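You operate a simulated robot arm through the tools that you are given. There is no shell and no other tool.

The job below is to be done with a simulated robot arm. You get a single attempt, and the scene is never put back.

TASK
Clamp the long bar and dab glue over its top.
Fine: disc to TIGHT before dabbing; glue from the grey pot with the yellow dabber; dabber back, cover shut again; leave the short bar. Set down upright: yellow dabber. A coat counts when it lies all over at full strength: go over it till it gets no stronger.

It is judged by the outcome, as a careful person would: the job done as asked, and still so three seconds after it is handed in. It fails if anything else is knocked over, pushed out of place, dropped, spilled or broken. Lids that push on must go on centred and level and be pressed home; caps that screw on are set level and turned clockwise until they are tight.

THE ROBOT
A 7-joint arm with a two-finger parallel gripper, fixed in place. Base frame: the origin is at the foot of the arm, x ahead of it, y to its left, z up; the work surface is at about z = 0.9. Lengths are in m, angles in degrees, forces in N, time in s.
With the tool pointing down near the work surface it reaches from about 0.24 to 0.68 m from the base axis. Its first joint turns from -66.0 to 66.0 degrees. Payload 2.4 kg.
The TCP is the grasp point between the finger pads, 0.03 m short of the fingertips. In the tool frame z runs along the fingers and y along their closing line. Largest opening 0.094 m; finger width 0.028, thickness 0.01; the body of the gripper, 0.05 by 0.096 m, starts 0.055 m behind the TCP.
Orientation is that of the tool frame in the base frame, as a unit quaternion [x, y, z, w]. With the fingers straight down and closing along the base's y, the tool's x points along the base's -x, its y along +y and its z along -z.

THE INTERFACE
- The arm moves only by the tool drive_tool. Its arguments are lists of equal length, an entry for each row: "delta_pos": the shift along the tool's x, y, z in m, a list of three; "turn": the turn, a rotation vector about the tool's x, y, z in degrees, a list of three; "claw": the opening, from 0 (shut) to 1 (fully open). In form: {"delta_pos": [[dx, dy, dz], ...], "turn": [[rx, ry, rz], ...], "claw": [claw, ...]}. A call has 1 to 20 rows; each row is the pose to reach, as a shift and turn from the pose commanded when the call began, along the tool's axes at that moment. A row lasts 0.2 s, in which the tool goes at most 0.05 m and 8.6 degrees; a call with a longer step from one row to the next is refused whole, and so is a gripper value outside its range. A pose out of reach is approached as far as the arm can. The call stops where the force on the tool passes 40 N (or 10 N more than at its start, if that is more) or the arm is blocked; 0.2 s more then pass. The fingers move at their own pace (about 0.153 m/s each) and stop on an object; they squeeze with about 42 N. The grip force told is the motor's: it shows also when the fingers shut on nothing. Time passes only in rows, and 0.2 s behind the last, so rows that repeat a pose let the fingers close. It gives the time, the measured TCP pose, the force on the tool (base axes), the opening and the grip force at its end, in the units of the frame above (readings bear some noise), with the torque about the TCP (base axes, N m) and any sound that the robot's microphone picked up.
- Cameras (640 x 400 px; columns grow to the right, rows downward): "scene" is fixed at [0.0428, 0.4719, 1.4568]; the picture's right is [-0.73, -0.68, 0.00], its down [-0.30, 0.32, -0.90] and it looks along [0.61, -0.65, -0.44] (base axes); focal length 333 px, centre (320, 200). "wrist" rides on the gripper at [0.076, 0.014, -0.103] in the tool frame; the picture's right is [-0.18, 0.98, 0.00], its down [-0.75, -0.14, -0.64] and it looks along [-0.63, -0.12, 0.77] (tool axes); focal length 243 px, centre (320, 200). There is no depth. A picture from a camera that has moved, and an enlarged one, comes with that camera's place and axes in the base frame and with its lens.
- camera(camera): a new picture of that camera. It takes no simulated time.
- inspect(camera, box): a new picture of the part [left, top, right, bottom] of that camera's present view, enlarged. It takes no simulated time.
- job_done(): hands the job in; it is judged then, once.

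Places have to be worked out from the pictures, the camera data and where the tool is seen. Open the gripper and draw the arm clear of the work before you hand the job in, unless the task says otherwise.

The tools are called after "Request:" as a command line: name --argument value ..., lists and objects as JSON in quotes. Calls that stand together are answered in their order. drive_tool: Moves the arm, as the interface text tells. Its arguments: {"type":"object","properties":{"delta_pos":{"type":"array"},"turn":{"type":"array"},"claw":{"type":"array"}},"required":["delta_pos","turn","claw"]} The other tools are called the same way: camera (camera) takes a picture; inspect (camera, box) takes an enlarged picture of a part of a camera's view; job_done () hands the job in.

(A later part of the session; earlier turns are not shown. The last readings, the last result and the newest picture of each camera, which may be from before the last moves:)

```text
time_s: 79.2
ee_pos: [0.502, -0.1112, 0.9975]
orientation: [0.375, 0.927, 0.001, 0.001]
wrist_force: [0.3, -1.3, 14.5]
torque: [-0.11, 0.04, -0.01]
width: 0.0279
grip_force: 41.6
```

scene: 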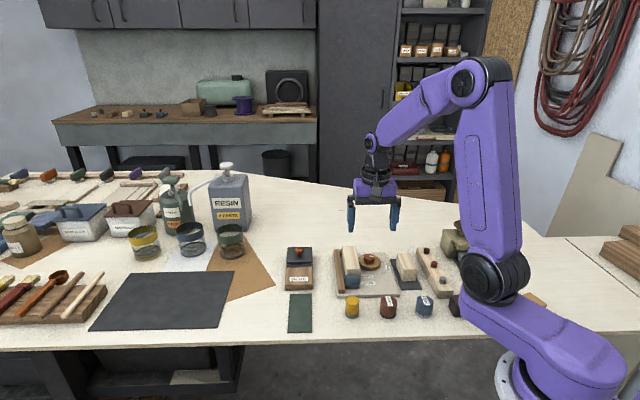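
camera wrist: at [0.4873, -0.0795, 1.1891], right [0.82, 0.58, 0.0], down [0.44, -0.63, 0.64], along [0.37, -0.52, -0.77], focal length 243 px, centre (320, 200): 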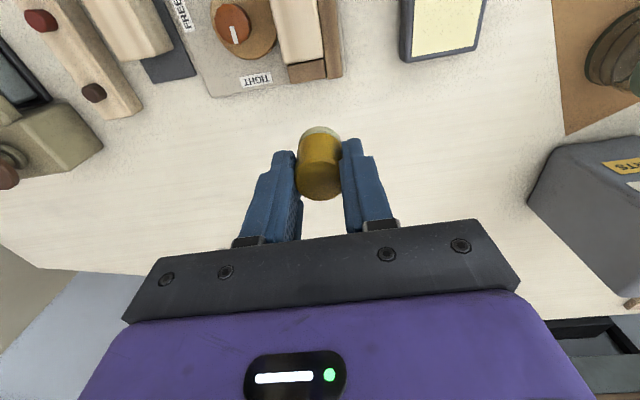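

14.5 N now — stiff, so touch is at about 0.9963. I back off 0.6 mm to ~5 N and stroke this lane to the middle.

Request:
drive_tool --delta_pos '[[0, 0, -0.0006], [0.006, 0.0001, -0.0006], [0.012, 0.0002, -0.0006], [0.018, 0.0004, -0.0006], [0.024, 0.0005, -0.0006], [0.03, 0.0006, -0.0006], [0.036, 0.0007, -0.0006], [0.042, 0.0008, -0.0006]]' --turn '[[0, 0, 0], [0, 0, 0], [0, 0, 0], [0, 0, 0], [0, 0, 0], [0, 0, 0], [0, 0, 0], [0, 0, 0]]' --claw '[0.0, 0.0, 0.0, 0.0, 0.0, 0.0, 0.0, 0.0]'

Request:
inspect --camera "scene" --box '[335, 230, 395, 290]'

```text
time_s: 81.0
ee_pos: [0.4713, -0.0801, 0.9971]
orientation: [0.375, 0.927, -0.001, 0.0]
wrist_force: [2.7, -1.9, 9.0]
torque: [-0.22, -0.12, 0.01]
width: 0.0274
grip_force: 42.0
```

```text
6.67 times, centred on (365, 260) of scene
camera zoom: at [0.0427, 0.4718, 1.4568], right [-0.73, -0.68, 0.0], down [-0.3, 0.32, -0.9], along [0.61, -0.65, -0.44], focal length 2220 px, centre (20, -200)
```

zoom: 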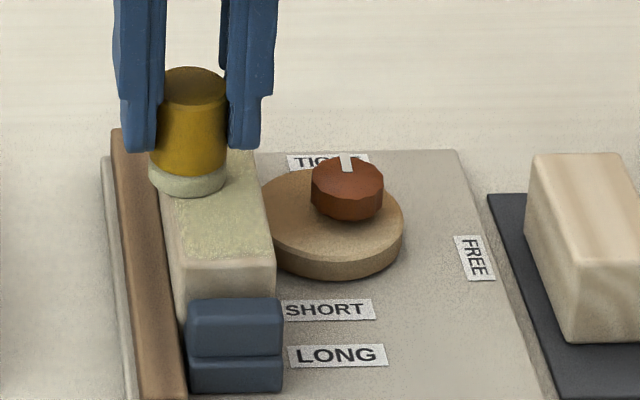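

Contact good at 9 N. Continue to the near end.

Request:
drive_tool --delta_pos '[[0.006, 0.0001, -0.0002], [0.012, 0.0002, -0.0002], [0.018, 0.0004, -0.0002], [0.024, 0.0005, -0.0002], [0.03, 0.0006, -0.0002], [0.036, 0.0007, -0.0002], [0.043, 0.0008, -0.0002]]' --turn '[[0, 0, 0], [0, 0, 0], [0, 0, 0], [0, 0, 0], [0, 0, 0], [0, 0, 0], [0, 0, 0]]' --claw '[0.0, 0.0, 0.0, 0.0, 0.0, 0.0, 0.0]'

Request:
inspect --camera "wrist" --box '[220, 50, 420, 200]'

Request:
inspect --camera "scene" --box '[335, 230, 395, 290]'

```text
time_s: 82.6
ee_pos: [0.442, -0.0489, 0.9981]
orientation: [0.376, 0.926, 0.0, -0.001]
wrist_force: [1.2, -1.4, 3.2]
torque: [-0.06, -0.07, 0.0]
width: 0.0278
grip_force: 42.0
```

```text
2.67 times, centred on (320, 125) of wrist
camera zoom: at [0.3984, 0.013, 1.0992], right [0.82, 0.58, 0.0], down [0.44, -0.63, 0.64], along [0.37, -0.52, -0.77], focal length 647 px, centre (320, 400)
```

zoom: 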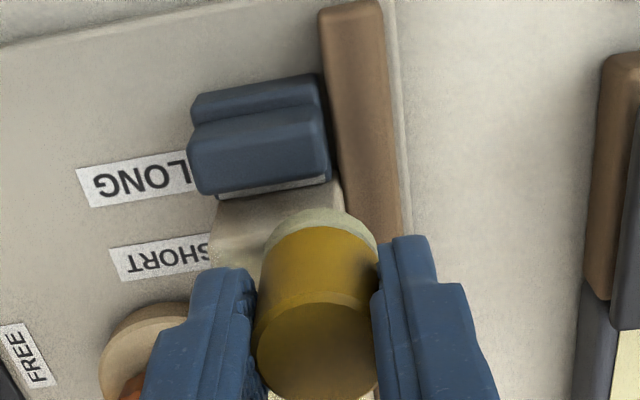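

```text
6.67 times, centred on (365, 260) of scene
camera zoom: at [0.0428, 0.4719, 1.4568], right [-0.73, -0.68, 0.0], down [-0.3, 0.32, -0.9], along [0.61, -0.65, -0.44], focal length 2220 px, centre (20, -200)
```

zoom: 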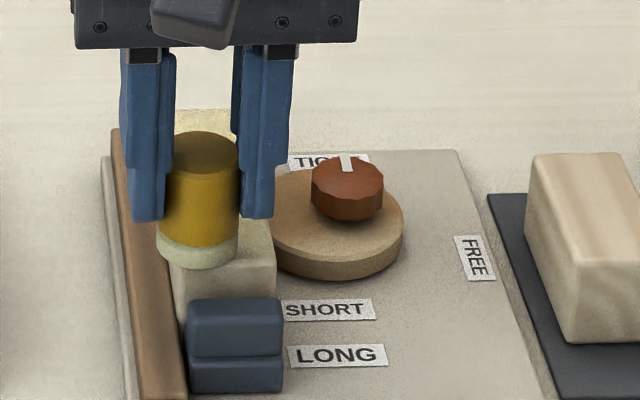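

Now across the near end and back along the disc-side lane.

Request:
drive_tool --delta_pos '[[0, -0.006, 0.0001], [0, -0.012, 0.0001], [0, -0.0199, 0.0001], [-0.006, -0.02, 0.0001], [-0.012, -0.0202, 0.0001], [-0.018, -0.0203, 0.0001], [-0.024, -0.0204, 0.0001], [-0.03, -0.0205, 0.0001], [-0.036, -0.0206, 0.0001], [-0.043, -0.0208, 0.0001]]' --turn '[[0, 0, 0], [0, 0, 0], [0, 0, 0], [0, 0, 0], [0, 0, 0], [0, 0, 0], [0, 0, 0], [0, 0, 0], [0, 0, 0], [0, 0, 0]]' --claw '[0.0, 0.0, 0.0, 0.0, 0.0, 0.0, 0.0, 0.0, 0.0, 0.0]'

Request:
inspect --camera "scene" --box '[335, 230, 395, 290]'

```text
time_s: 84.8
ee_pos: [0.4586, -0.0942, 0.9978]
orientation: [0.376, 0.927, 0.001, 0.0]
wrist_force: [-0.9, 1.0, 1.6]
torque: [0.04, -0.01, 0.0]
width: 0.0279
grip_force: 41.7
```

```text
6.67 times, centred on (365, 260) of scene
camera zoom: at [0.0427, 0.4719, 1.4568], right [-0.73, -0.68, 0.0], down [-0.3, 0.32, -0.9], along [0.61, -0.65, -0.44], focal length 2220 px, centre (20, -200)
```

zoom: 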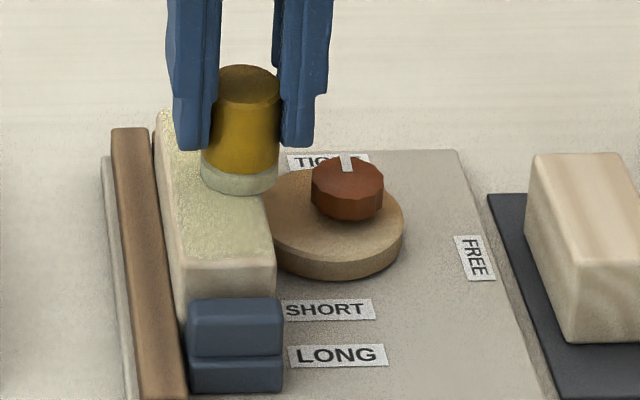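

Still touching (1.6 N); a touch more pressure and on to the far end.

Request:
drive_tool --delta_pos '[[-0.003, 0, 0.0004], [-0.009, -0.0001, 0.0004], [-0.015, -0.0002, 0.0004], [-0.021, -0.0004, 0.0004], [-0.027, -0.0005, 0.0004], [-0.033, -0.0006, 0.0004], [-0.039, -0.0007, 0.0004], [-0.043, -0.0008, 0.0004]]' --turn '[[0, 0, 0], [0, 0, 0], [0, 0, 0], [0, 0, 0], [0, 0, 0], [0, 0, 0], [0, 0, 0], [0, 0, 0]]' --claw '[0.0, 0.0, 0.0, 0.0, 0.0, 0.0, 0.0, 0.0]'

Request:
inspect --camera "scene" --box '[335, 230, 395, 290]'

Request:
inspect --camera "wrist" --box '[220, 20, 420, 170]'

```text
time_s: 86.6
ee_pos: [0.4885, -0.125, 0.9977]
orientation: [0.375, 0.927, 0.0, 0.001]
wrist_force: [-1.5, 2.3, 5.7]
torque: [0.07, 0.09, 0.0]
width: 0.0275
grip_force: 42.6
```

```text
6.67 times, centred on (365, 260) of scene
camera zoom: at [0.0426, 0.472, 1.4568], right [-0.73, -0.68, 0.0], down [-0.3, 0.32, -0.9], along [0.61, -0.65, -0.44], focal length 2220 px, centre (20, -200)
```

zoom: 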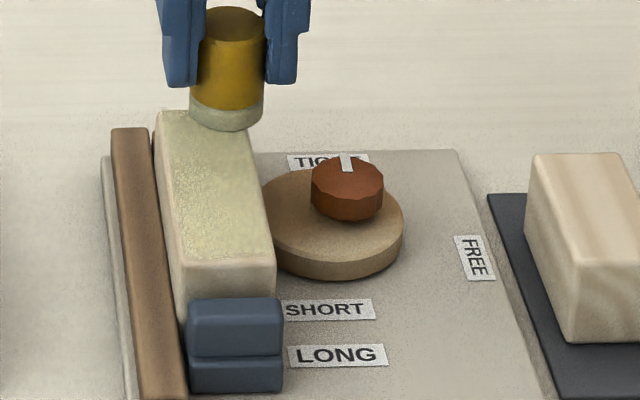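

```text
2.67 times, centred on (320, 95) of wrist
camera zoom: at [0.4444, -0.0622, 1.0992], right [0.82, 0.58, 0.0], down [0.44, -0.63, 0.64], along [0.37, -0.52, -0.77], focal length 647 px, centre (320, 480)
```

zoom: 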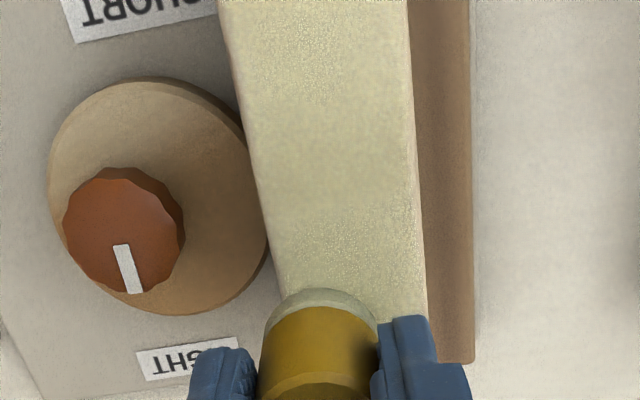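

Coat is building nicely. I cross the far end to cover its corners, then go down the centre lane.

Request:
drive_tool --delta_pos '[[0, 0.007, 0], [0, 0.014, 0], [0, 0.02, 0], [0, 0.0145, 0], [0.003, 0.01, 0], [0.009, 0.0101, 0], [0.015, 0.0102, 0], [0.021, 0.0104, 0], [0.027, 0.0105, 0], [0.033, 0.0106, 0], [0.039, 0.0107, 0], [0.045, 0.0108, 0]]' --turn '[[0, 0, 0], [0, 0, 0], [0, 0, 0], [0, 0, 0], [0, 0, 0], [0, 0, 0], [0, 0, 0], [0, 0, 0], [0, 0, 0], [0, 0, 0], [0, 0, 0], [0, 0, 0]]' --claw '[0.0, 0.0, 0.0, 0.0, 0.0, 0.0, 0.0, 0.0, 0.0, 0.0, 0.0, 0.0]'

Request:
inspect --camera "scene" --box '[335, 230, 395, 290]'

```text
time_s: 89.2
ee_pos: [0.4636, -0.0873, 0.997]
orientation: [0.375, 0.927, -0.001, 0.001]
wrist_force: [4.5, -4.1, 16.5]
torque: [-0.17, -0.19, 0.0]
width: 0.0275
grip_force: 41.6
```

```text
6.67 times, centred on (365, 260) of scene
camera zoom: at [0.0426, 0.4718, 1.4568], right [-0.73, -0.68, 0.0], down [-0.3, 0.32, -0.9], along [0.61, -0.65, -0.44], focal length 2220 px, centre (20, -200)
```

zoom: 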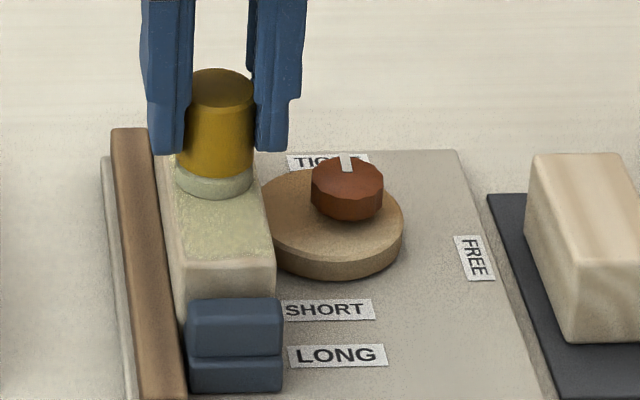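

16 N — I ease up by 0.6 mm while finishing the centre lane to the near end.

Request:
drive_tool --delta_pos '[[0.006, 0.0001, -0.0006], [0.012, 0.0002, -0.0006], [0.018, 0.0004, -0.0006], [0.024, 0.0005, -0.0006], [0.03, 0.0006, -0.0006], [0.036, 0.0007, -0.0006], [0.041, 0.0008, -0.0006]]' --turn '[[0, 0, 0], [0, 0, 0], [0, 0, 0], [0, 0, 0], [0, 0, 0], [0, 0, 0], [0, 0, 0]]' --claw '[0.0, 0.0, 0.0, 0.0, 0.0, 0.0, 0.0]'

Request:
drive_tool --delta_pos '[[0, 0, -0.02], [-0.02, 0, -0.06], [-0.06, 0.0, -0.08], [-0.105, 0.0, -0.09]]' --turn '[[0, 0, 0], [0, 0, 0], [0, 0, 0], [0, 0, 0]]' --claw '[0.0, 0.0, 0.0, 0.0]'

Request:
inspect --camera "scene" --box '[345, 240, 375, 280]'

Request:
inspect --camera "wrist" --box '[240, 0, 380, 90]'

Request:
inspect --camera "scene" --box '[310, 190, 370, 240]'

```text
time_s: 90.8
ee_pos: [0.4353, -0.0563, 0.9984]
orientation: [0.376, 0.927, -0.001, 0.0]
wrist_force: [-0.3, -0.8, -0.5]
torque: [0.04, 0.04, 0.0]
width: 0.0274
grip_force: 41.9
```

```text
time_s: 91.8
ee_pos: [0.5115, -0.1308, 1.0897]
orientation: [0.376, 0.927, 0.0, -0.001]
wrist_force: [0.1, -0.7, -0.3]
torque: [0.03, 0.01, 0.04]
width: 0.0275
grip_force: 41.7
```

```text
10.00 times, centred on (360, 260) of scene
camera zoom: at [0.0427, 0.4719, 1.4568], right [-0.73, -0.68, 0.0], down [-0.3, 0.32, -0.9], along [0.61, -0.65, -0.44], focal length 3329 px, centre (-80, -400)
```

zoom: 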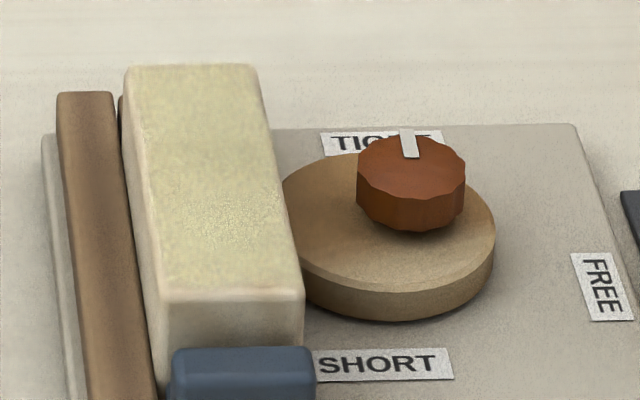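

```text
4.44 times, centred on (310, 45) of wrist
camera zoom: at [0.467, -0.0683, 1.1907], right [0.82, 0.58, 0.0], down [0.44, -0.63, 0.64], along [0.37, -0.52, -0.77], focal length 1078 px, centre (364, 889)
```

zoom: 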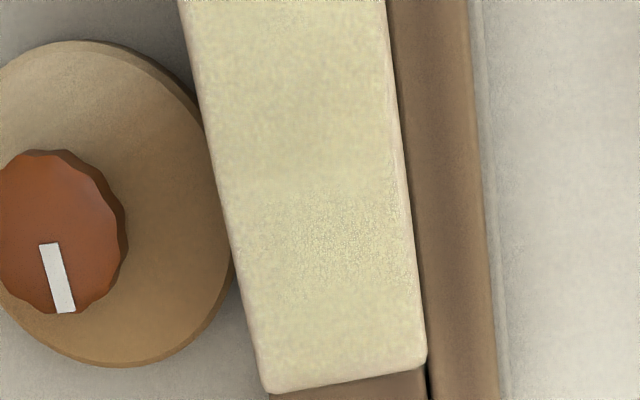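

```text
8.00 times, centred on (340, 215) of scene
camera zoom: at [0.0427, 0.4719, 1.4568], right [-0.73, -0.68, 0.0], down [-0.3, 0.32, -0.9], along [0.61, -0.65, -0.44], focal length 2664 px, centre (160, 80)
```

zoom: 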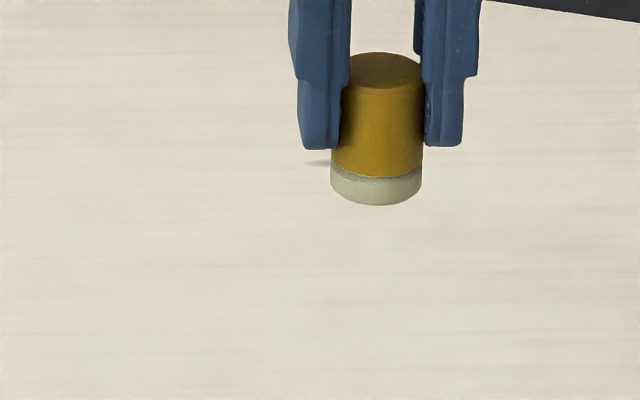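

Strong, but not yet even. I reload with a gentle rub and then make another full set of lanes.

Request:
drive_tool --delta_pos '[[0.006, 0.032, 0], [0.012, 0.064, 0], [0.018, 0.096, 0.01], [0.0235, 0.127, 0.03], [0.0235, 0.127, 0.07], [0.0235, 0.127, 0.105], [0.0235, 0.127, 0.113], [0.0235, 0.127, 0.1146], [0.0235, 0.127, 0.1149], [0.0235, 0.132, 0.1149], [0.0295, 0.132, 0.1149], [0.0295, 0.122, 0.1149], [0.0235, 0.122, 0.1149], [0.0235, 0.127, 0.1149]]' --turn '[[0, 0, 0], [0, 0, 0], [0, 0, 0], [0, 0, 0], [0, 0, 0], [0, 0, 0], [0, 0, 0], [0, 0, 0], [0, 0, 0], [0, 0, 0], [0, 0, 0], [0, 0, 0], [0, 0, 0], [0, 0, 0]]' --claw '[0.0, 0.0, 0.0, 0.0, 0.0, 0.0, 0.0, 0.0, 0.0, 0.0, 0.0, 0.0, 0.0, 0.0]'

Request:
inspect --camera "scene" --box '[275, 220, 375, 290]'

```text
time_s: 94.8
ee_pos: [0.5822, -0.022, 0.9738]
orientation: [0.375, 0.927, 0.0, -0.001]
wrist_force: [-0.3, 0.3, 0.2]
torque: [0.01, 0.0, 0.0]
width: 0.0275
grip_force: 41.8
```

```text
5.71 times, centred on (325, 255) of scene
camera zoom: at [0.0428, 0.4719, 1.4568], right [-0.73, -0.68, 0.0], down [-0.3, 0.32, -0.9], along [0.61, -0.65, -0.44], focal length 1902 px, centre (291, -114)
```

zoom: 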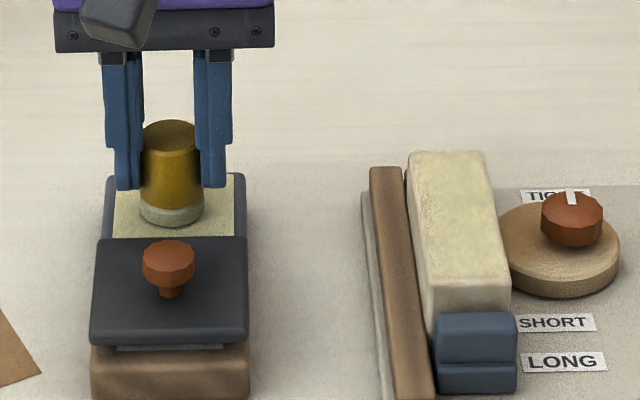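

Not quite touching; lower another 0.8 mm and rub.

Request:
drive_tool --delta_pos '[[0, 0, 0.0005], [0, 0, 0.0009], [0, 0, 0.0009], [0, 0.005, 0.0009], [0.005, 0.005, 0.0009], [0.005, -0.005, 0.0009], [0, -0.005, 0.0009], [0, 0, 0.0009], [0, 0, 0.0009]]' --turn '[[0, 0, 0], [0, 0, 0], [0, 0, 0], [0, 0, 0], [0, 0, 0], [0, 0, 0], [0, 0, 0], [0, 0, 0], [0, 0, 0]]' --claw '[0.0, 0.0, 0.0, 0.0, 0.0, 0.0, 0.0, 0.0, 0.0]'

Request:
inspect --camera "wrist" --box '[220, 50, 420, 200]'

```text
time_s: 96.8
ee_pos: [0.5825, -0.0226, 0.9718]
orientation: [0.375, 0.927, 0.0, 0.002]
wrist_force: [-1.5, -3.3, 10.1]
torque: [-0.15, 0.07, -0.01]
width: 0.0273
grip_force: 42.2
```

```text
2.67 times, centred on (320, 125) of wrist
camera zoom: at [0.5382, 0.0396, 1.074], right [0.82, 0.58, 0.0], down [0.44, -0.63, 0.64], along [0.37, -0.52, -0.77], focal length 647 px, centre (320, 400)
```

zoom: 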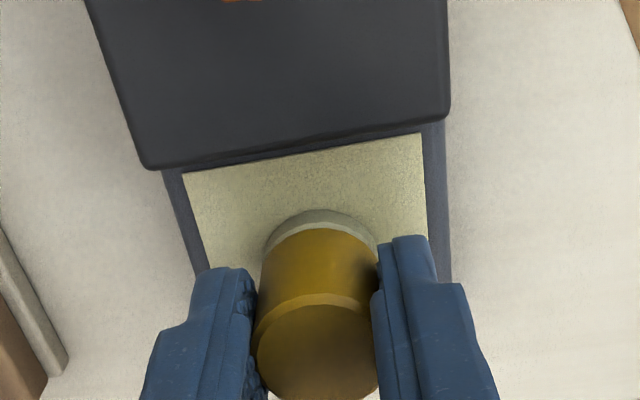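

Loaded (10 N). To the bar's far end, fence-side lane again.

Request:
drive_tool --delta_pos '[[0, 0, -0.03], [0, 0, -0.055], [-0.001, -0.04, -0.055], [-0.002, -0.08, -0.055], [-0.0035, -0.1186, -0.055], [-0.0035, -0.1186, -0.035], [-0.0035, -0.1186, -0.027], [-0.0035, -0.1186, -0.0255], [-0.0035, -0.1186, -0.0252], [-0.0035, -0.1186, -0.0252]]' --turn '[[0, 0, 0], [0, 0, 0], [0, 0, 0], [0, 0, 0], [0, 0, 0], [0, 0, 0], [0, 0, 0], [0, 0, 0], [0, 0, 0], [0, 0, 0]]' --claw '[0.0, 0.0, 0.0, 0.0, 0.0, 0.0, 0.0, 0.0, 0.0, 0.0]'

```text
time_s: 99.0
ee_pos: [0.5016, -0.1098, 0.9979]
orientation: [0.375, 0.927, 0.0, 0.0]
wrist_force: [0.1, -0.3, -0.9]
torque: [-0.01, 0.0, 0.03]
width: 0.0274
grip_force: 42.1
```

No touch yet; lower 0.6 mm and settle.

Request:
drive_tool --delta_pos '[[0, 0, 0.0004], [0, 0, 0.0007], [0, 0, 0.0007], [0, 0, 0.0007]]' --turn '[[0, 0, 0], [0, 0, 0], [0, 0, 0], [0, 0, 0]]' --claw '[0.0, 0.0, 0.0, 0.0]'

```text
time_s: 100.0
ee_pos: [0.5028, -0.1098, 0.996]
orientation: [0.375, 0.927, 0.0, 0.001]
wrist_force: [-1.1, 1.7, 7.0]
torque: [0.02, 0.08, 0.0]
width: 0.0272
grip_force: 41.6
```

7 N — good. Stroke the fence-side lane along the full length.

Request:
drive_tool --delta_pos '[[0.006, 0.0001, -0.0002], [0.012, 0.0002, -0.0003], [0.018, 0.0004, -0.0003], [0.024, 0.0005, -0.0003], [0.03, 0.0006, -0.0003], [0.036, 0.0007, -0.0003], [0.042, 0.0008, -0.0003], [0.048, 0.001, -0.0003], [0.054, 0.0011, -0.0003], [0.06, 0.0012, -0.0003], [0.066, 0.0013, -0.0003], [0.072, 0.0014, -0.0003], [0.078, 0.0015, -0.0003], [0.085, 0.0016, -0.0003]]' --turn '[[0, 0, 0], [0, 0, 0], [0, 0, 0], [0, 0, 0], [0, 0, 0], [0, 0, 0], [0, 0, 0], [0, 0, 0], [0, 0, 0], [0, 0, 0], [0, 0, 0], [0, 0, 0], [0, 0, 0], [0, 0, 0]]' --claw '[0.0, 0.0, 0.0, 0.0, 0.0, 0.0, 0.0, 0.0, 0.0, 0.0, 0.0, 0.0, 0.0, 0.0]'

Request:
inspect --camera "scene" --box '[335, 230, 395, 290]'

```text
time_s: 103.0
ee_pos: [0.4421, -0.0502, 0.997]
orientation: [0.376, 0.927, 0.001, 0.0]
wrist_force: [2.8, -2.4, 8.5]
torque: [-0.17, -0.13, -0.01]
width: 0.0275
grip_force: 41.8
```

```text
6.67 times, centred on (365, 260) of scene
camera zoom: at [0.0427, 0.4718, 1.4568], right [-0.73, -0.68, 0.0], down [-0.3, 0.32, -0.9], along [0.61, -0.65, -0.44], focal length 2220 px, centre (20, -200)
```

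zoom: 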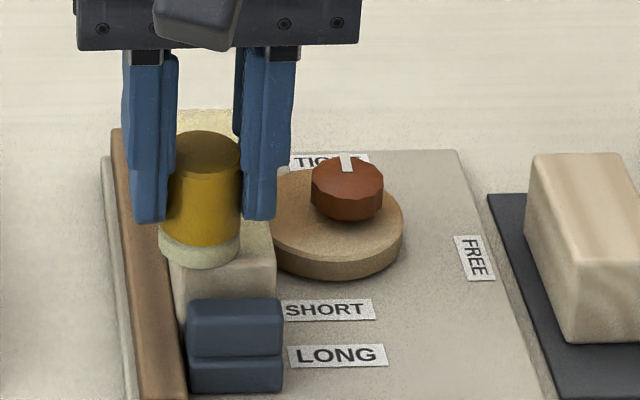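

Force stayed ~8 N. Now across the near end and back along the disc-side lane.

Request:
drive_tool --delta_pos '[[0.002, -0.006, 0], [0.002, -0.013, 0], [0.001, -0.0199, 0.0], [-0.006, -0.02, 0.0003], [-0.012, -0.0202, 0.0003], [-0.018, -0.0203, 0.0003], [-0.024, -0.0204, 0.0003], [-0.03, -0.0205, 0.0003], [-0.036, -0.0206, 0.0003], [-0.042, -0.0208, 0.0003], [-0.048, -0.0209, 0.0003], [-0.054, -0.021, 0.0003], [-0.06, -0.0211, 0.0003], [-0.066, -0.0212, 0.0003], [-0.072, -0.0214, 0.0003], [-0.078, -0.0215, 0.0003], [-0.085, -0.0216, 0.0003]]' --turn '[[0, 0, 0], [0, 0, 0], [0, 0, 0], [0, 0, 0], [0, 0, 0], [0, 0, 0], [0, 0, 0], [0, 0, 0], [0, 0, 0], [0, 0, 0], [0, 0, 0], [0, 0, 0], [0, 0, 0], [0, 0, 0], [0, 0, 0], [0, 0, 0], [0, 0, 0]]' --claw '[0.0, 0.0, 0.0, 0.0, 0.0, 0.0, 0.0, 0.0, 0.0, 0.0, 0.0, 0.0, 0.0, 0.0, 0.0, 0.0, 0.0]'

Request:
inspect --camera "scene" --box '[335, 230, 395, 290]'

Request:
inspect --camera "wrist" --box '[220, 20, 420, 170]'

```text
time_s: 106.6
ee_pos: [0.4886, -0.1243, 0.997]
orientation: [0.375, 0.927, 0.0, 0.0]
wrist_force: [-1.2, 1.9, 8.0]
torque: [0.14, 0.09, 0.01]
width: 0.0275
grip_force: 42.4
```

```text
6.67 times, centred on (365, 260) of scene
camera zoom: at [0.0426, 0.472, 1.4568], right [-0.73, -0.68, 0.0], down [-0.3, 0.32, -0.9], along [0.61, -0.65, -0.44], focal length 2220 px, centre (20, -200)
```

zoom: 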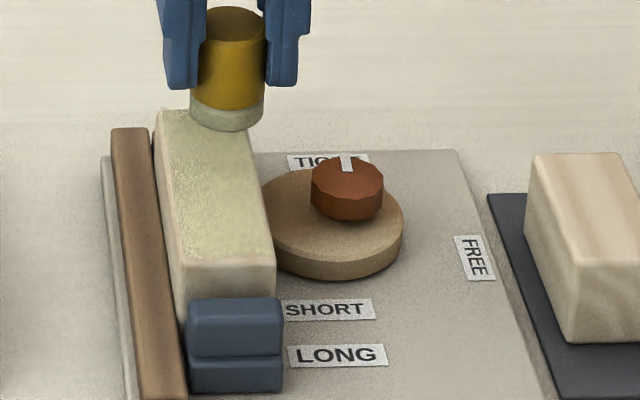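

```text
2.67 times, centred on (320, 95) of wrist
camera zoom: at [0.444, -0.0621, 1.0984], right [0.82, 0.58, 0.0], down [0.44, -0.63, 0.64], along [0.37, -0.52, -0.77], focal length 647 px, centre (320, 480)
```

zoom: 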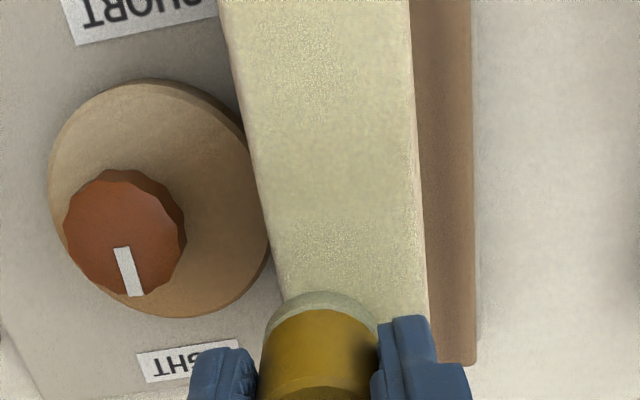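

Steady 8 N. Across the far end (corners) and up the centre lane, slightly lighter for the +x direction.

Request:
drive_tool --delta_pos '[[-0.003, 0.007, 0], [-0.003, 0.014, 0], [-0.002, 0.02, 0], [-0.001, 0.0145, -0.0002], [0.003, 0.01, -0.0005], [0.009, 0.0101, -0.0005], [0.015, 0.0102, -0.0005], [0.021, 0.0104, -0.0005], [0.027, 0.0105, -0.0005], [0.033, 0.0106, -0.0005], [0.039, 0.0107, -0.0005], [0.045, 0.0108, -0.0005], [0.051, 0.011, -0.0005], [0.057, 0.0111, -0.0005], [0.063, 0.0112, -0.0005], [0.069, 0.0113, -0.0005], [0.075, 0.0114, -0.0005], [0.081, 0.0116, -0.0005], [0.087, 0.0117, -0.0005]]' --turn '[[0, 0, 0], [0, 0, 0], [0, 0, 0], [0, 0, 0], [0, 0, 0], [0, 0, 0], [0, 0, 0], [0, 0, 0], [0, 0, 0], [0, 0, 0], [0, 0, 0], [0, 0, 0], [0, 0, 0], [0, 0, 0], [0, 0, 0], [0, 0, 0], [0, 0, 0], [0, 0, 0], [0, 0, 0]]' --claw '[0.0, 0.0, 0.0, 0.0, 0.0, 0.0, 0.0, 0.0, 0.0, 0.0, 0.0, 0.0, 0.0, 0.0, 0.0, 0.0, 0.0, 0.0, 0.0]'

Request:
drive_tool --delta_pos '[[0, 0, -0.02], [-0.02, 0, -0.06], [-0.06, 0.0, -0.08], [-0.105, 0.0, -0.09]]' --turn '[[0, 0, 0], [0, 0, 0], [0, 0, 0], [0, 0, 0]]' --claw '[0.0, 0.0, 0.0, 0.0]'

Request:
inspect --camera "scene" --box '[345, 240, 375, 280]'

Request:
inspect --camera "wrist" --box '[240, 0, 380, 90]'

```text
time_s: 110.6
ee_pos: [0.4341, -0.0563, 0.9965]
orientation: [0.376, 0.927, -0.001, 0.0]
wrist_force: [-0.2, -0.2, -0.7]
torque: [-0.02, -0.02, 0.03]
width: 0.0273
grip_force: 42.6
```

```text
time_s: 111.6
ee_pos: [0.51, -0.1283, 1.0863]
orientation: [0.375, 0.927, -0.001, 0.0]
wrist_force: [0.0, 0.7, -0.6]
torque: [0.01, 0.02, 0.03]
width: 0.0274
grip_force: 42.0
```

```text
10.00 times, centred on (360, 260) of scene
camera zoom: at [0.0427, 0.4719, 1.4568], right [-0.73, -0.68, 0.0], down [-0.3, 0.32, -0.9], along [0.61, -0.65, -0.44], focal length 3329 px, centre (-80, -400)
```

zoom: 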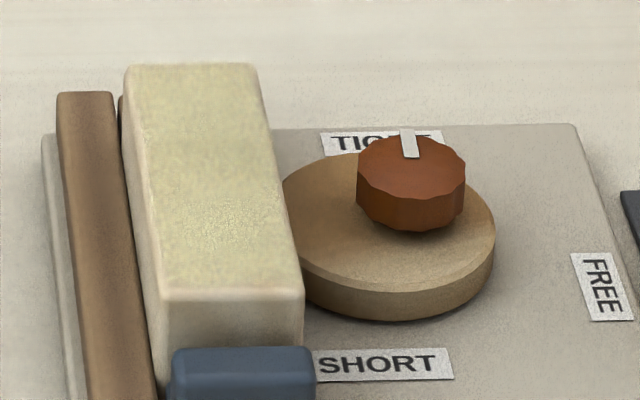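

```text
4.44 times, centred on (310, 45) of wrist
camera zoom: at [0.4651, -0.0665, 1.1882], right [0.82, 0.58, 0.0], down [0.44, -0.63, 0.64], along [0.37, -0.52, -0.77], focal length 1078 px, centre (364, 889)
```

zoom: 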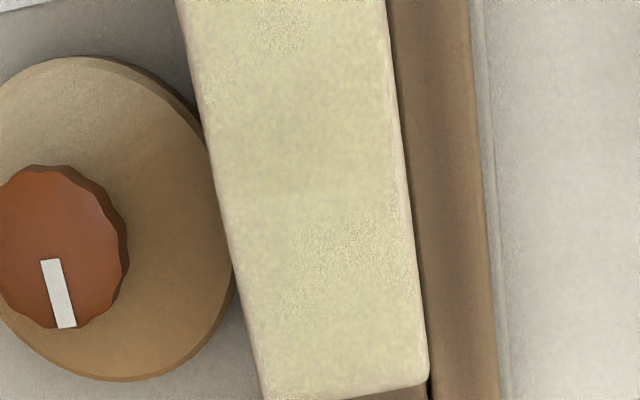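

Nearly uniform; I want to see the near end too. I hover over the bar's middle, raised, to view that part with the wrist camera.

Request:
drive_tool --delta_pos '[[0.03, 0, 0.0], [0.065, 0, 0.0]]' --turn '[[0, 0, 0], [0, 0, 0]]' --claw '[0.0, 0.0]'

Request:
inspect --camera "wrist" --box '[240, 0, 400, 120]'

Request:
inspect --camera "wrist" --box '[270, 30, 350, 100]'

```text
time_s: 112.2
ee_pos: [0.4632, -0.0829, 1.0865]
orientation: [0.375, 0.927, 0.0, 0.0]
wrist_force: [0.5, -0.1, -0.9]
torque: [0.01, 0.0, 0.01]
width: 0.0274
grip_force: 41.8
```

```text
3.33 times, centred on (320, 60) of wrist
camera zoom: at [0.4192, -0.0197, 1.1884], right [0.82, 0.58, 0.0], down [0.44, -0.63, 0.64], along [0.37, -0.52, -0.77], focal length 809 px, centre (320, 667)
```

zoom: 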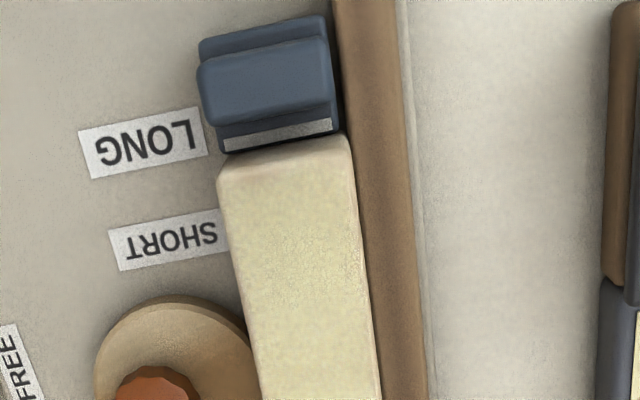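

```text
5.71 times, centred on (310, 65) of wrist
camera zoom: at [0.4192, -0.0197, 1.1884], right [0.82, 0.58, 0.0], down [0.44, -0.63, 0.64], along [0.37, -0.52, -0.77], focal length 1386 px, centre (377, 971)
```

zoom: 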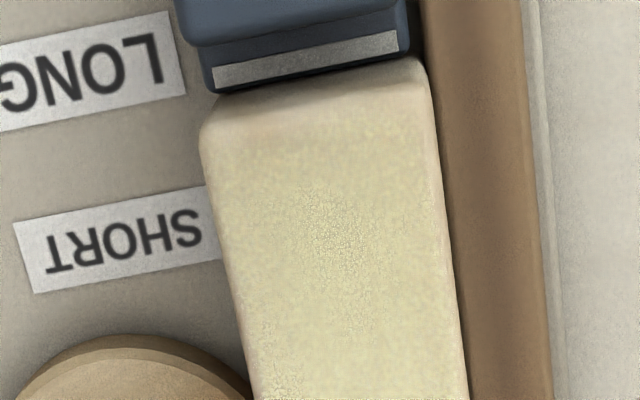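

The last ~5 mm at the near end look a bit weaker. I reload and do another round, paying special attention to the ends.

Request:
drive_tool --delta_pos '[[-0.011, 0.0317, 0], [-0.022, 0.0635, 0], [-0.0327, 0.0952, 0.005], [-0.0435, 0.1269, 0.03], [-0.0435, 0.1269, 0.07], [-0.0435, 0.1269, 0.105], [-0.0435, 0.1269, 0.1135], [-0.0435, 0.1269, 0.1147], [-0.0435, 0.1269, 0.1152], [-0.0435, 0.1269, 0.1152], [-0.0435, 0.1319, 0.1152], [-0.0375, 0.1319, 0.1152], [-0.0375, 0.1219, 0.1152], [-0.0435, 0.1219, 0.1152], [-0.0435, 0.1269, 0.1152]]' --turn '[[0, 0, 0], [0, 0, 0], [0, 0, 0], [0, 0, 0], [0, 0, 0], [0, 0, 0], [0, 0, 0], [0, 0, 0], [0, 0, 0], [0, 0, 0], [0, 0, 0], [0, 0, 0], [0, 0, 0], [0, 0, 0], [0, 0, 0]]' --claw '[0.0, 0.0, 0.0, 0.0, 0.0, 0.0, 0.0, 0.0, 0.0, 0.0, 0.0, 0.0, 0.0, 0.0, 0.0]'

Request:
inspect --camera "scene" --box '[275, 220, 375, 290]'

```text
time_s: 115.4
ee_pos: [0.5817, -0.0221, 0.9722]
orientation: [0.375, 0.927, -0.001, 0.002]
wrist_force: [-1.1, -2.0, 6.2]
torque: [-0.15, 0.05, -0.03]
width: 0.0274
grip_force: 42.4
```

```text
5.71 times, centred on (325, 255) of scene
camera zoom: at [0.0426, 0.4718, 1.4568], right [-0.73, -0.68, 0.0], down [-0.3, 0.32, -0.9], along [0.61, -0.65, -0.44], focal length 1902 px, centre (291, -114)
```

zoom: 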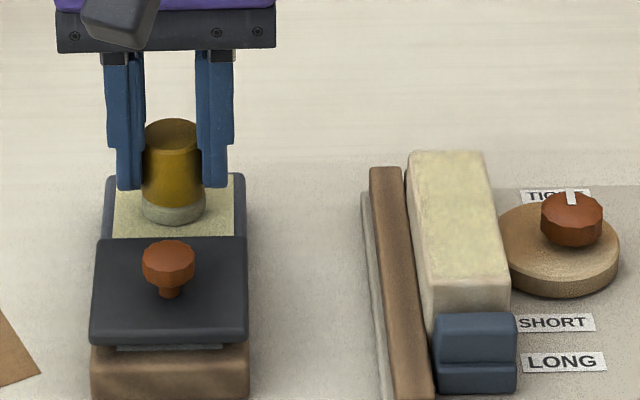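

Loaded. Now to the near end, fence-side corner first.

Request:
drive_tool --delta_pos '[[0, 0, -0.03], [0, 0, -0.055], [0.026, -0.039, -0.055], [0.052, -0.078, -0.055], [0.0785, -0.1173, -0.055], [0.0785, -0.1173, -0.035], [0.0785, -0.1173, -0.0268], [0.0785, -0.1173, -0.0252], [0.0785, -0.1173, -0.0247], [0.0785, -0.1173, -0.0247], [0.0785, -0.1173, -0.0247]]' --turn '[[0, 0, 0], [0, 0, 0], [0, 0, 0], [0, 0, 0], [0, 0, 0], [0, 0, 0], [0, 0, 0], [0, 0, 0], [0, 0, 0], [0, 0, 0], [0, 0, 0]]' --claw '[0.0, 0.0, 0.0, 0.0, 0.0, 0.0, 0.0, 0.0, 0.0, 0.0, 0.0]'

Request:
inspect --camera "wrist" --box '[220, 50, 420, 200]'

Request:
inspect --camera "scene" --box '[340, 245, 390, 295]'

```text
time_s: 117.8
ee_pos: [0.4446, -0.0522, 0.9967]
orientation: [0.375, 0.927, -0.002, 0.001]
wrist_force: [-0.9, 1.8, 10.2]
torque: [-0.06, 0.04, 0.02]
width: 0.0276
grip_force: 41.8
```

```text
2.67 times, centred on (320, 125) of wrist
camera zoom: at [0.4003, 0.0105, 1.0982], right [0.82, 0.58, 0.0], down [0.44, -0.63, 0.64], along [0.37, -0.52, -0.77], focal length 647 px, centre (320, 400)
```

zoom: 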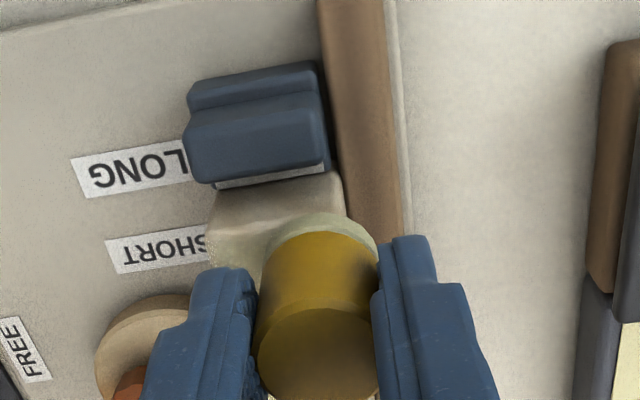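

```text
8.00 times, centred on (365, 270) of scene
camera zoom: at [0.0426, 0.4719, 1.4568], right [-0.73, -0.68, 0.0], down [-0.3, 0.32, -0.9], along [0.61, -0.65, -0.44], focal length 2664 px, centre (-40, -360)
```

zoom: 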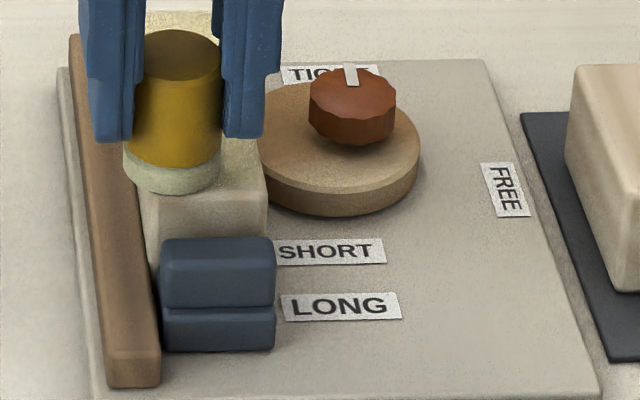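

Contact 10 N with the pad overlapping the near edge by ~5 mm. I rub crosswise over the near end several times.

Request:
drive_tool --delta_pos '[[0, -0.005, -0.0002], [0, -0.01, -0.0002], [0, -0.015, -0.0002], [0, -0.02, -0.0002], [0.005, -0.02, -0.0002], [0.005, -0.014, -0.0002], [0.005, -0.007, -0.0002], [0.005, 0.0, -0.0002], [0.002, 0, -0.0002], [0.002, -0.007, -0.0002], [0.002, -0.014, -0.0002], [0.002, -0.02, -0.0002], [-0.004, -0.02, -0.0002], [-0.004, -0.013, -0.0002], [-0.004, -0.006, -0.0002], [-0.004, 0.0, -0.0002]]' --turn '[[0, 0, 0], [0, 0, 0], [0, 0, 0], [0, 0, 0], [0, 0, 0], [0, 0, 0], [0, 0, 0], [0, 0, 0], [0, 0, 0], [0, 0, 0], [0, 0, 0], [0, 0, 0], [0, 0, 0], [0, 0, 0], [0, 0, 0], [0, 0, 0]]' --claw '[0.0, 0.0, 0.0, 0.0, 0.0, 0.0, 0.0, 0.0, 0.0, 0.0, 0.0, 0.0, 0.0, 0.0, 0.0, 0.0]'

Request:
inspect --camera "scene" --box '[340, 245, 390, 295]'

```text
time_s: 121.2
ee_pos: [0.4473, -0.0543, 0.9967]
orientation: [0.375, 0.927, 0.001, 0.0]
wrist_force: [0.2, 0.9, 0.5]
torque: [-0.01, 0.02, 0.0]
width: 0.0275
grip_force: 42.3
```

```text
8.00 times, centred on (365, 270) of scene
camera zoom: at [0.0428, 0.4719, 1.4568], right [-0.73, -0.68, 0.0], down [-0.3, 0.32, -0.9], along [0.61, -0.65, -0.44], focal length 2664 px, centre (-40, -360)
```

zoom: 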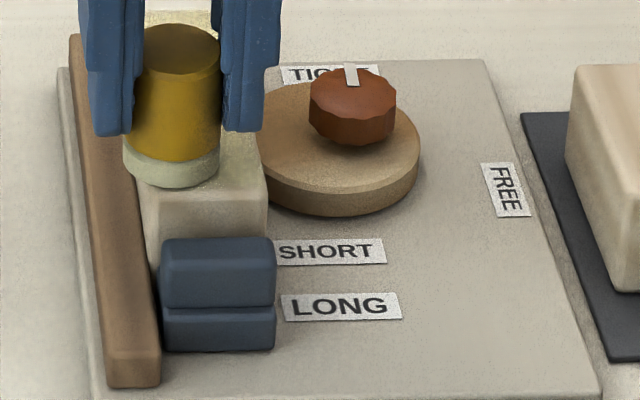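

Contact faded to 0.5 N (dabber crept again). I lower 0.6 mm, then repeat the crosswise rubbing once more.

Request:
drive_tool --delta_pos '[[0.004, 0, 0.0004], [0.004, 0, 0.0007], [0.004, 0, 0.0007], [0.004, -0.005, 0.0007], [0.004, -0.01, 0.0007], [0.004, -0.015, 0.0007], [0.004, -0.02, 0.0007]]' --turn '[[0, 0, 0], [0, 0, 0], [0, 0, 0], [0, 0, 0], [0, 0, 0], [0, 0, 0], [0, 0, 0]]' --claw '[0.0, 0.0, 0.0, 0.0, 0.0, 0.0, 0.0]'

```text
time_s: 122.8
ee_pos: [0.4312, -0.0663, 0.9963]
orientation: [0.375, 0.927, 0.0, 0.001]
wrist_force: [5.1, 5.3, 18.4]
torque: [0.2, -0.22, 0.0]
width: 0.0277
grip_force: 42.2
```

18 N is more than needed; ease off 0.5 mm and continue across at the very end, then down the disc-side lane.

Request:
drive_tool --delta_pos '[[0.005, 0, -0.0005], [0.005, 0.006, -0.0005], [0.005, 0.012, -0.0005], [0.005, 0.0195, -0.0005], [0.0, 0.0195, -0.0005], [0.0, 0.013, -0.0005], [0.0, 0.006, -0.0005], [0.0, 0.0, -0.0005], [-0.006, -0.0001, -0.0004], [-0.012, -0.0002, -0.0004], [-0.018, -0.0004, -0.0004], [-0.024, -0.0005, -0.0004], [-0.03, -0.0006, -0.0004], [-0.036, -0.0007, -0.0004]]' --turn '[[0, 0, 0], [0, 0, 0], [0, 0, 0], [0, 0, 0], [0, 0, 0], [0, 0, 0], [0, 0, 0], [0, 0, 0], [0, 0, 0], [0, 0, 0], [0, 0, 0], [0, 0, 0], [0, 0, 0], [0, 0, 0]]' --claw '[0.0, 0.0, 0.0, 0.0, 0.0, 0.0, 0.0, 0.0, 0.0, 0.0, 0.0, 0.0, 0.0, 0.0]'

Request:
inspect --camera "scene" --box '[340, 245, 390, 295]'

Request:
inspect --camera "wrist" --box '[240, 40, 400, 170]'

```text
time_s: 125.8
ee_pos: [0.4564, -0.0921, 0.9973]
orientation: [0.376, 0.927, -0.001, 0.0]
wrist_force: [-1.9, 1.8, 5.1]
torque: [0.04, 0.05, 0.01]
width: 0.0276
grip_force: 41.7
```

```text
8.00 times, centred on (365, 270) of scene
camera zoom: at [0.0426, 0.4719, 1.4568], right [-0.73, -0.68, 0.0], down [-0.3, 0.32, -0.9], along [0.61, -0.65, -0.44], focal length 2664 px, centre (-40, -360)
```

zoom: 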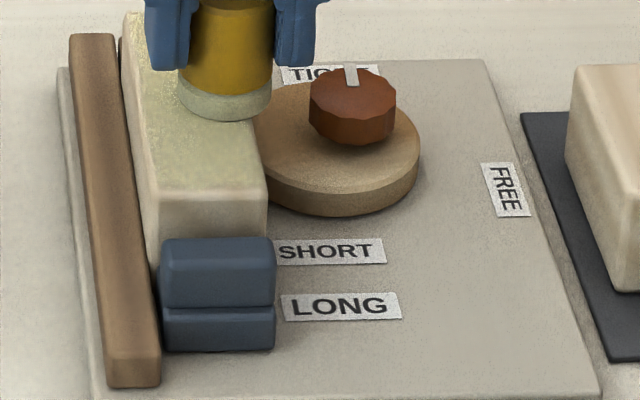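

```text
3.08 times, centred on (320, 105) of wrist
camera zoom: at [0.4114, -0.0295, 1.0983], right [0.82, 0.58, 0.0], down [0.44, -0.63, 0.64], along [0.37, -0.52, -0.77], focal length 746 px, centre (320, 492)
```

zoom: 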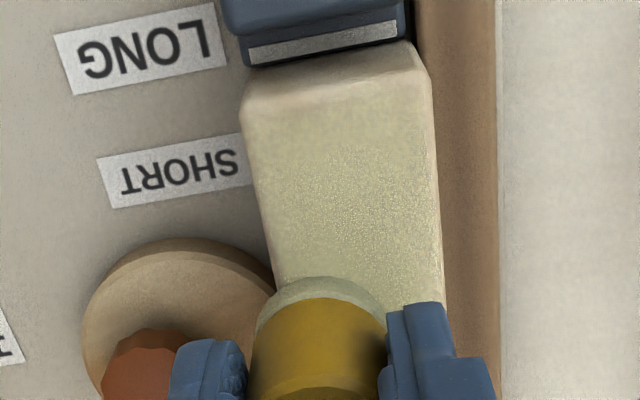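

The near end is now coated right to its edge. Continue the disc-side lane to the far end, cross it, and return.

Request:
drive_tool --delta_pos '[[-0.0065, -0.0001, 0.0], [-0.013, -0.0002, 0.0], [-0.0195, -0.0003, 0.0], [-0.026, -0.0004, 0.0], [-0.0325, -0.0005, 0.0], [-0.039, -0.0006, 0.0], [-0.046, -0.0008, 0.0], [-0.048, 0.005, 0], [-0.048, 0.012, 0], [-0.047, 0.019, 0], [-0.045, 0.019, 0], [-0.044, 0.012, 0], [-0.044, 0.005, 0], [-0.045, -0.0005, 0], [-0.046, 0.006, 0], [-0.046, 0.013, 0], [-0.045, 0.0192, 0]]' --turn '[[0, 0, 0], [0, 0, 0], [0, 0, 0], [0, 0, 0], [0, 0, 0], [0, 0, 0], [0, 0, 0], [0, 0, 0], [0, 0, 0], [0, 0, 0], [0, 0, 0], [0, 0, 0], [0, 0, 0], [0, 0, 0], [0, 0, 0], [0, 0, 0], [0, 0, 0]]' --claw '[0.0, 0.0, 0.0, 0.0, 0.0, 0.0, 0.0, 0.0, 0.0, 0.0, 0.0, 0.0, 0.0, 0.0, 0.0, 0.0, 0.0]'

Request:
inspect --camera "scene" --box '[335, 230, 395, 290]'

```text
time_s: 129.4
ee_pos: [0.4995, -0.1097, 0.9977]
orientation: [0.375, 0.927, 0.0, 0.0]
wrist_force: [-0.7, -1.3, 3.5]
torque: [-0.03, 0.03, -0.01]
width: 0.0275
grip_force: 42.2
```

```text
6.67 times, centred on (365, 260) of scene
camera zoom: at [0.0427, 0.4719, 1.4568], right [-0.73, -0.68, 0.0], down [-0.3, 0.32, -0.9], along [0.61, -0.65, -0.44], focal length 2220 px, centre (20, -200)
```

zoom: 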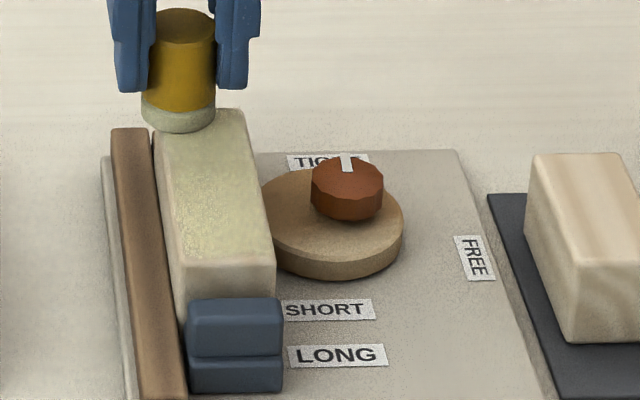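

Contact kept (3.5 N). Fence-side lane back to the near end.

Request:
drive_tool --delta_pos '[[0.006, 0.0001, 0], [0.012, 0.0002, 0], [0.018, 0.0004, 0], [0.024, 0.0005, 0], [0.03, 0.0006, 0], [0.036, 0.0007, 0], [0.042, 0.0008, 0], [0.048, 0.001, 0], [0.054, 0.0011, 0], [0.06, 0.0012, 0], [0.066, 0.0013, 0], [0.072, 0.0014, 0], [0.078, 0.0015, 0], [0.084, 0.0016, 0]]' --turn '[[0, 0, 0], [0, 0, 0], [0, 0, 0], [0, 0, 0], [0, 0, 0], [0, 0, 0], [0, 0, 0], [0, 0, 0], [0, 0, 0], [0, 0, 0], [0, 0, 0], [0, 0, 0], [0, 0, 0], [0, 0, 0]]' --claw '[0.0, 0.0, 0.0, 0.0, 0.0, 0.0, 0.0, 0.0, 0.0, 0.0, 0.0, 0.0, 0.0, 0.0]'

```text
time_s: 132.4
ee_pos: [0.4429, -0.0498, 0.9974]
orientation: [0.375, 0.927, 0.0, 0.0]
wrist_force: [2.9, -1.9, 7.9]
torque: [-0.16, -0.15, 0.01]
width: 0.0277
grip_force: 41.7
```

Good (8 N at the end). Now the centre lane back to the far end.

Request:
drive_tool --delta_pos '[[0.001, -0.005, 0.0], [0.0, -0.0105, 0.0002], [-0.006, -0.0106, 0.0003], [-0.012, -0.0107, 0.0003], [-0.018, -0.0108, 0.0003], [-0.024, -0.011, 0.0003], [-0.03, -0.0111, 0.0003], [-0.036, -0.0112, 0.0003], [-0.042, -0.0113, 0.0003], [-0.048, -0.0114, 0.0003], [-0.054, -0.0116, 0.0003], [-0.06, -0.0117, 0.0003], [-0.066, -0.0118, 0.0003], [-0.072, -0.0119, 0.0003], [-0.078, -0.012, 0.0003], [-0.085, -0.0122, 0.0003]]' --turn '[[0, 0, 0], [0, 0, 0], [0, 0, 0], [0, 0, 0], [0, 0, 0], [0, 0, 0], [0, 0, 0], [0, 0, 0], [0, 0, 0], [0, 0, 0], [0, 0, 0], [0, 0, 0], [0, 0, 0], [0, 0, 0], [0, 0, 0], [0, 0, 0]]' --claw '[0.0, 0.0, 0.0, 0.0, 0.0, 0.0, 0.0, 0.0, 0.0, 0.0, 0.0, 0.0, 0.0, 0.0, 0.0, 0.0]'

Request:
drive_tool --delta_pos '[[0, 0, -0.02], [-0.006, 0, -0.06], [-0.018, 0.0, -0.09]]' --turn '[[0, 0, 0], [0, 0, 0], [0, 0, 0]]' --claw '[0.0, 0.0, 0.0]'

Request:
inspect --camera "scene" --box '[345, 240, 375, 280]'

Request:
inspect --camera "wrist" --box '[240, 0, 380, 90]'

```text
time_s: 135.8
ee_pos: [0.4944, -0.1181, 0.9963]
orientation: [0.375, 0.927, 0.0, 0.0]
wrist_force: [-2.4, 3.6, 10.4]
torque: [0.13, 0.14, -0.03]
width: 0.0275
grip_force: 42.1
```

```text
time_s: 136.6
ee_pos: [0.5073, -0.1305, 1.0852]
orientation: [0.374, 0.927, 0.001, 0.0]
wrist_force: [0.3, 0.5, 0.6]
torque: [-0.02, 0.01, 0.03]
width: 0.0276
grip_force: 43.0
```

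```text
10.00 times, centred on (360, 260) of scene
camera zoom: at [0.0428, 0.4719, 1.4568], right [-0.73, -0.68, 0.0], down [-0.3, 0.32, -0.9], along [0.61, -0.65, -0.44], focal length 3329 px, centre (-80, -400)
```

zoom: 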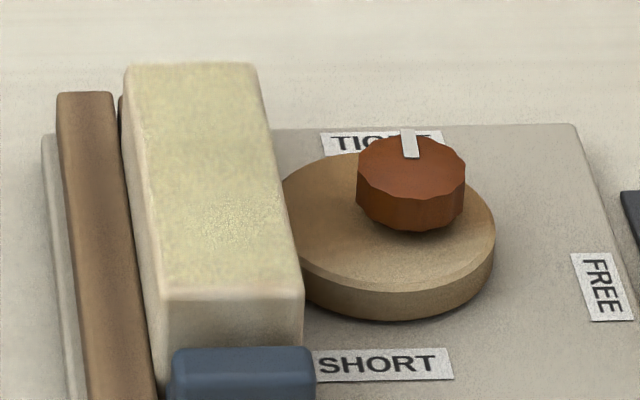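

```text
4.44 times, centred on (310, 45) of wrist
camera zoom: at [0.4636, -0.0672, 1.1878], right [0.82, 0.58, 0.0], down [0.44, -0.63, 0.64], along [0.37, -0.52, -0.77], focal length 1078 px, centre (364, 889)
```

zoom: 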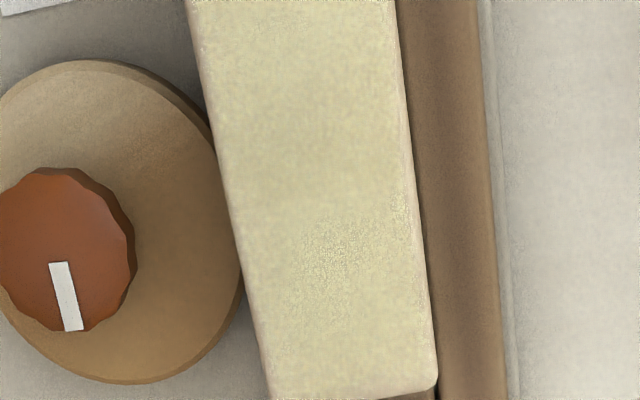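

The coat looks even and hardly different from the last look in the middle — near saturation. One more reload and a final full round to be sure it gets no stronger.

Request:
drive_tool --delta_pos '[[0.006, 0.032, 0], [0.012, 0.064, 0], [0.018, 0.096, 0.01], [0.0215, 0.1292, 0.03], [0.0215, 0.1292, 0.07], [0.0215, 0.1292, 0.105], [0.0215, 0.1292, 0.1128], [0.0215, 0.1292, 0.1142], [0.0215, 0.1292, 0.1147], [0.0215, 0.1292, 0.1147], [0.0215, 0.1342, 0.1147], [0.0275, 0.1342, 0.1147], [0.0275, 0.1242, 0.1147], [0.0215, 0.1242, 0.1147], [0.0215, 0.1292, 0.1147]]' --turn '[[0, 0, 0], [0, 0, 0], [0, 0, 0], [0, 0, 0], [0, 0, 0], [0, 0, 0], [0, 0, 0], [0, 0, 0], [0, 0, 0], [0, 0, 0], [0, 0, 0], [0, 0, 0], [0, 0, 0], [0, 0, 0], [0, 0, 0]]' --claw '[0.0, 0.0, 0.0, 0.0, 0.0, 0.0, 0.0, 0.0, 0.0, 0.0, 0.0, 0.0, 0.0, 0.0, 0.0]'

Request:
inspect --camera "scene" --box '[275, 220, 375, 290]'

```text
time_s: 139.8
ee_pos: [0.5807, -0.0237, 0.9713]
orientation: [0.377, 0.926, -0.001, 0.0]
wrist_force: [-2.0, -2.7, 10.2]
torque: [-0.18, 0.08, -0.04]
width: 0.0275
grip_force: 42.0
```

```text
5.71 times, centred on (325, 255) of scene
camera zoom: at [0.0425, 0.4718, 1.4568], right [-0.73, -0.68, 0.0], down [-0.3, 0.32, -0.9], along [0.61, -0.65, -0.44], focal length 1902 px, centre (291, -114)
```

zoom: 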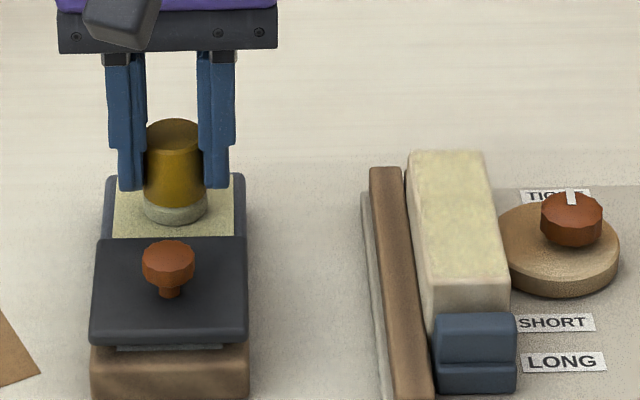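

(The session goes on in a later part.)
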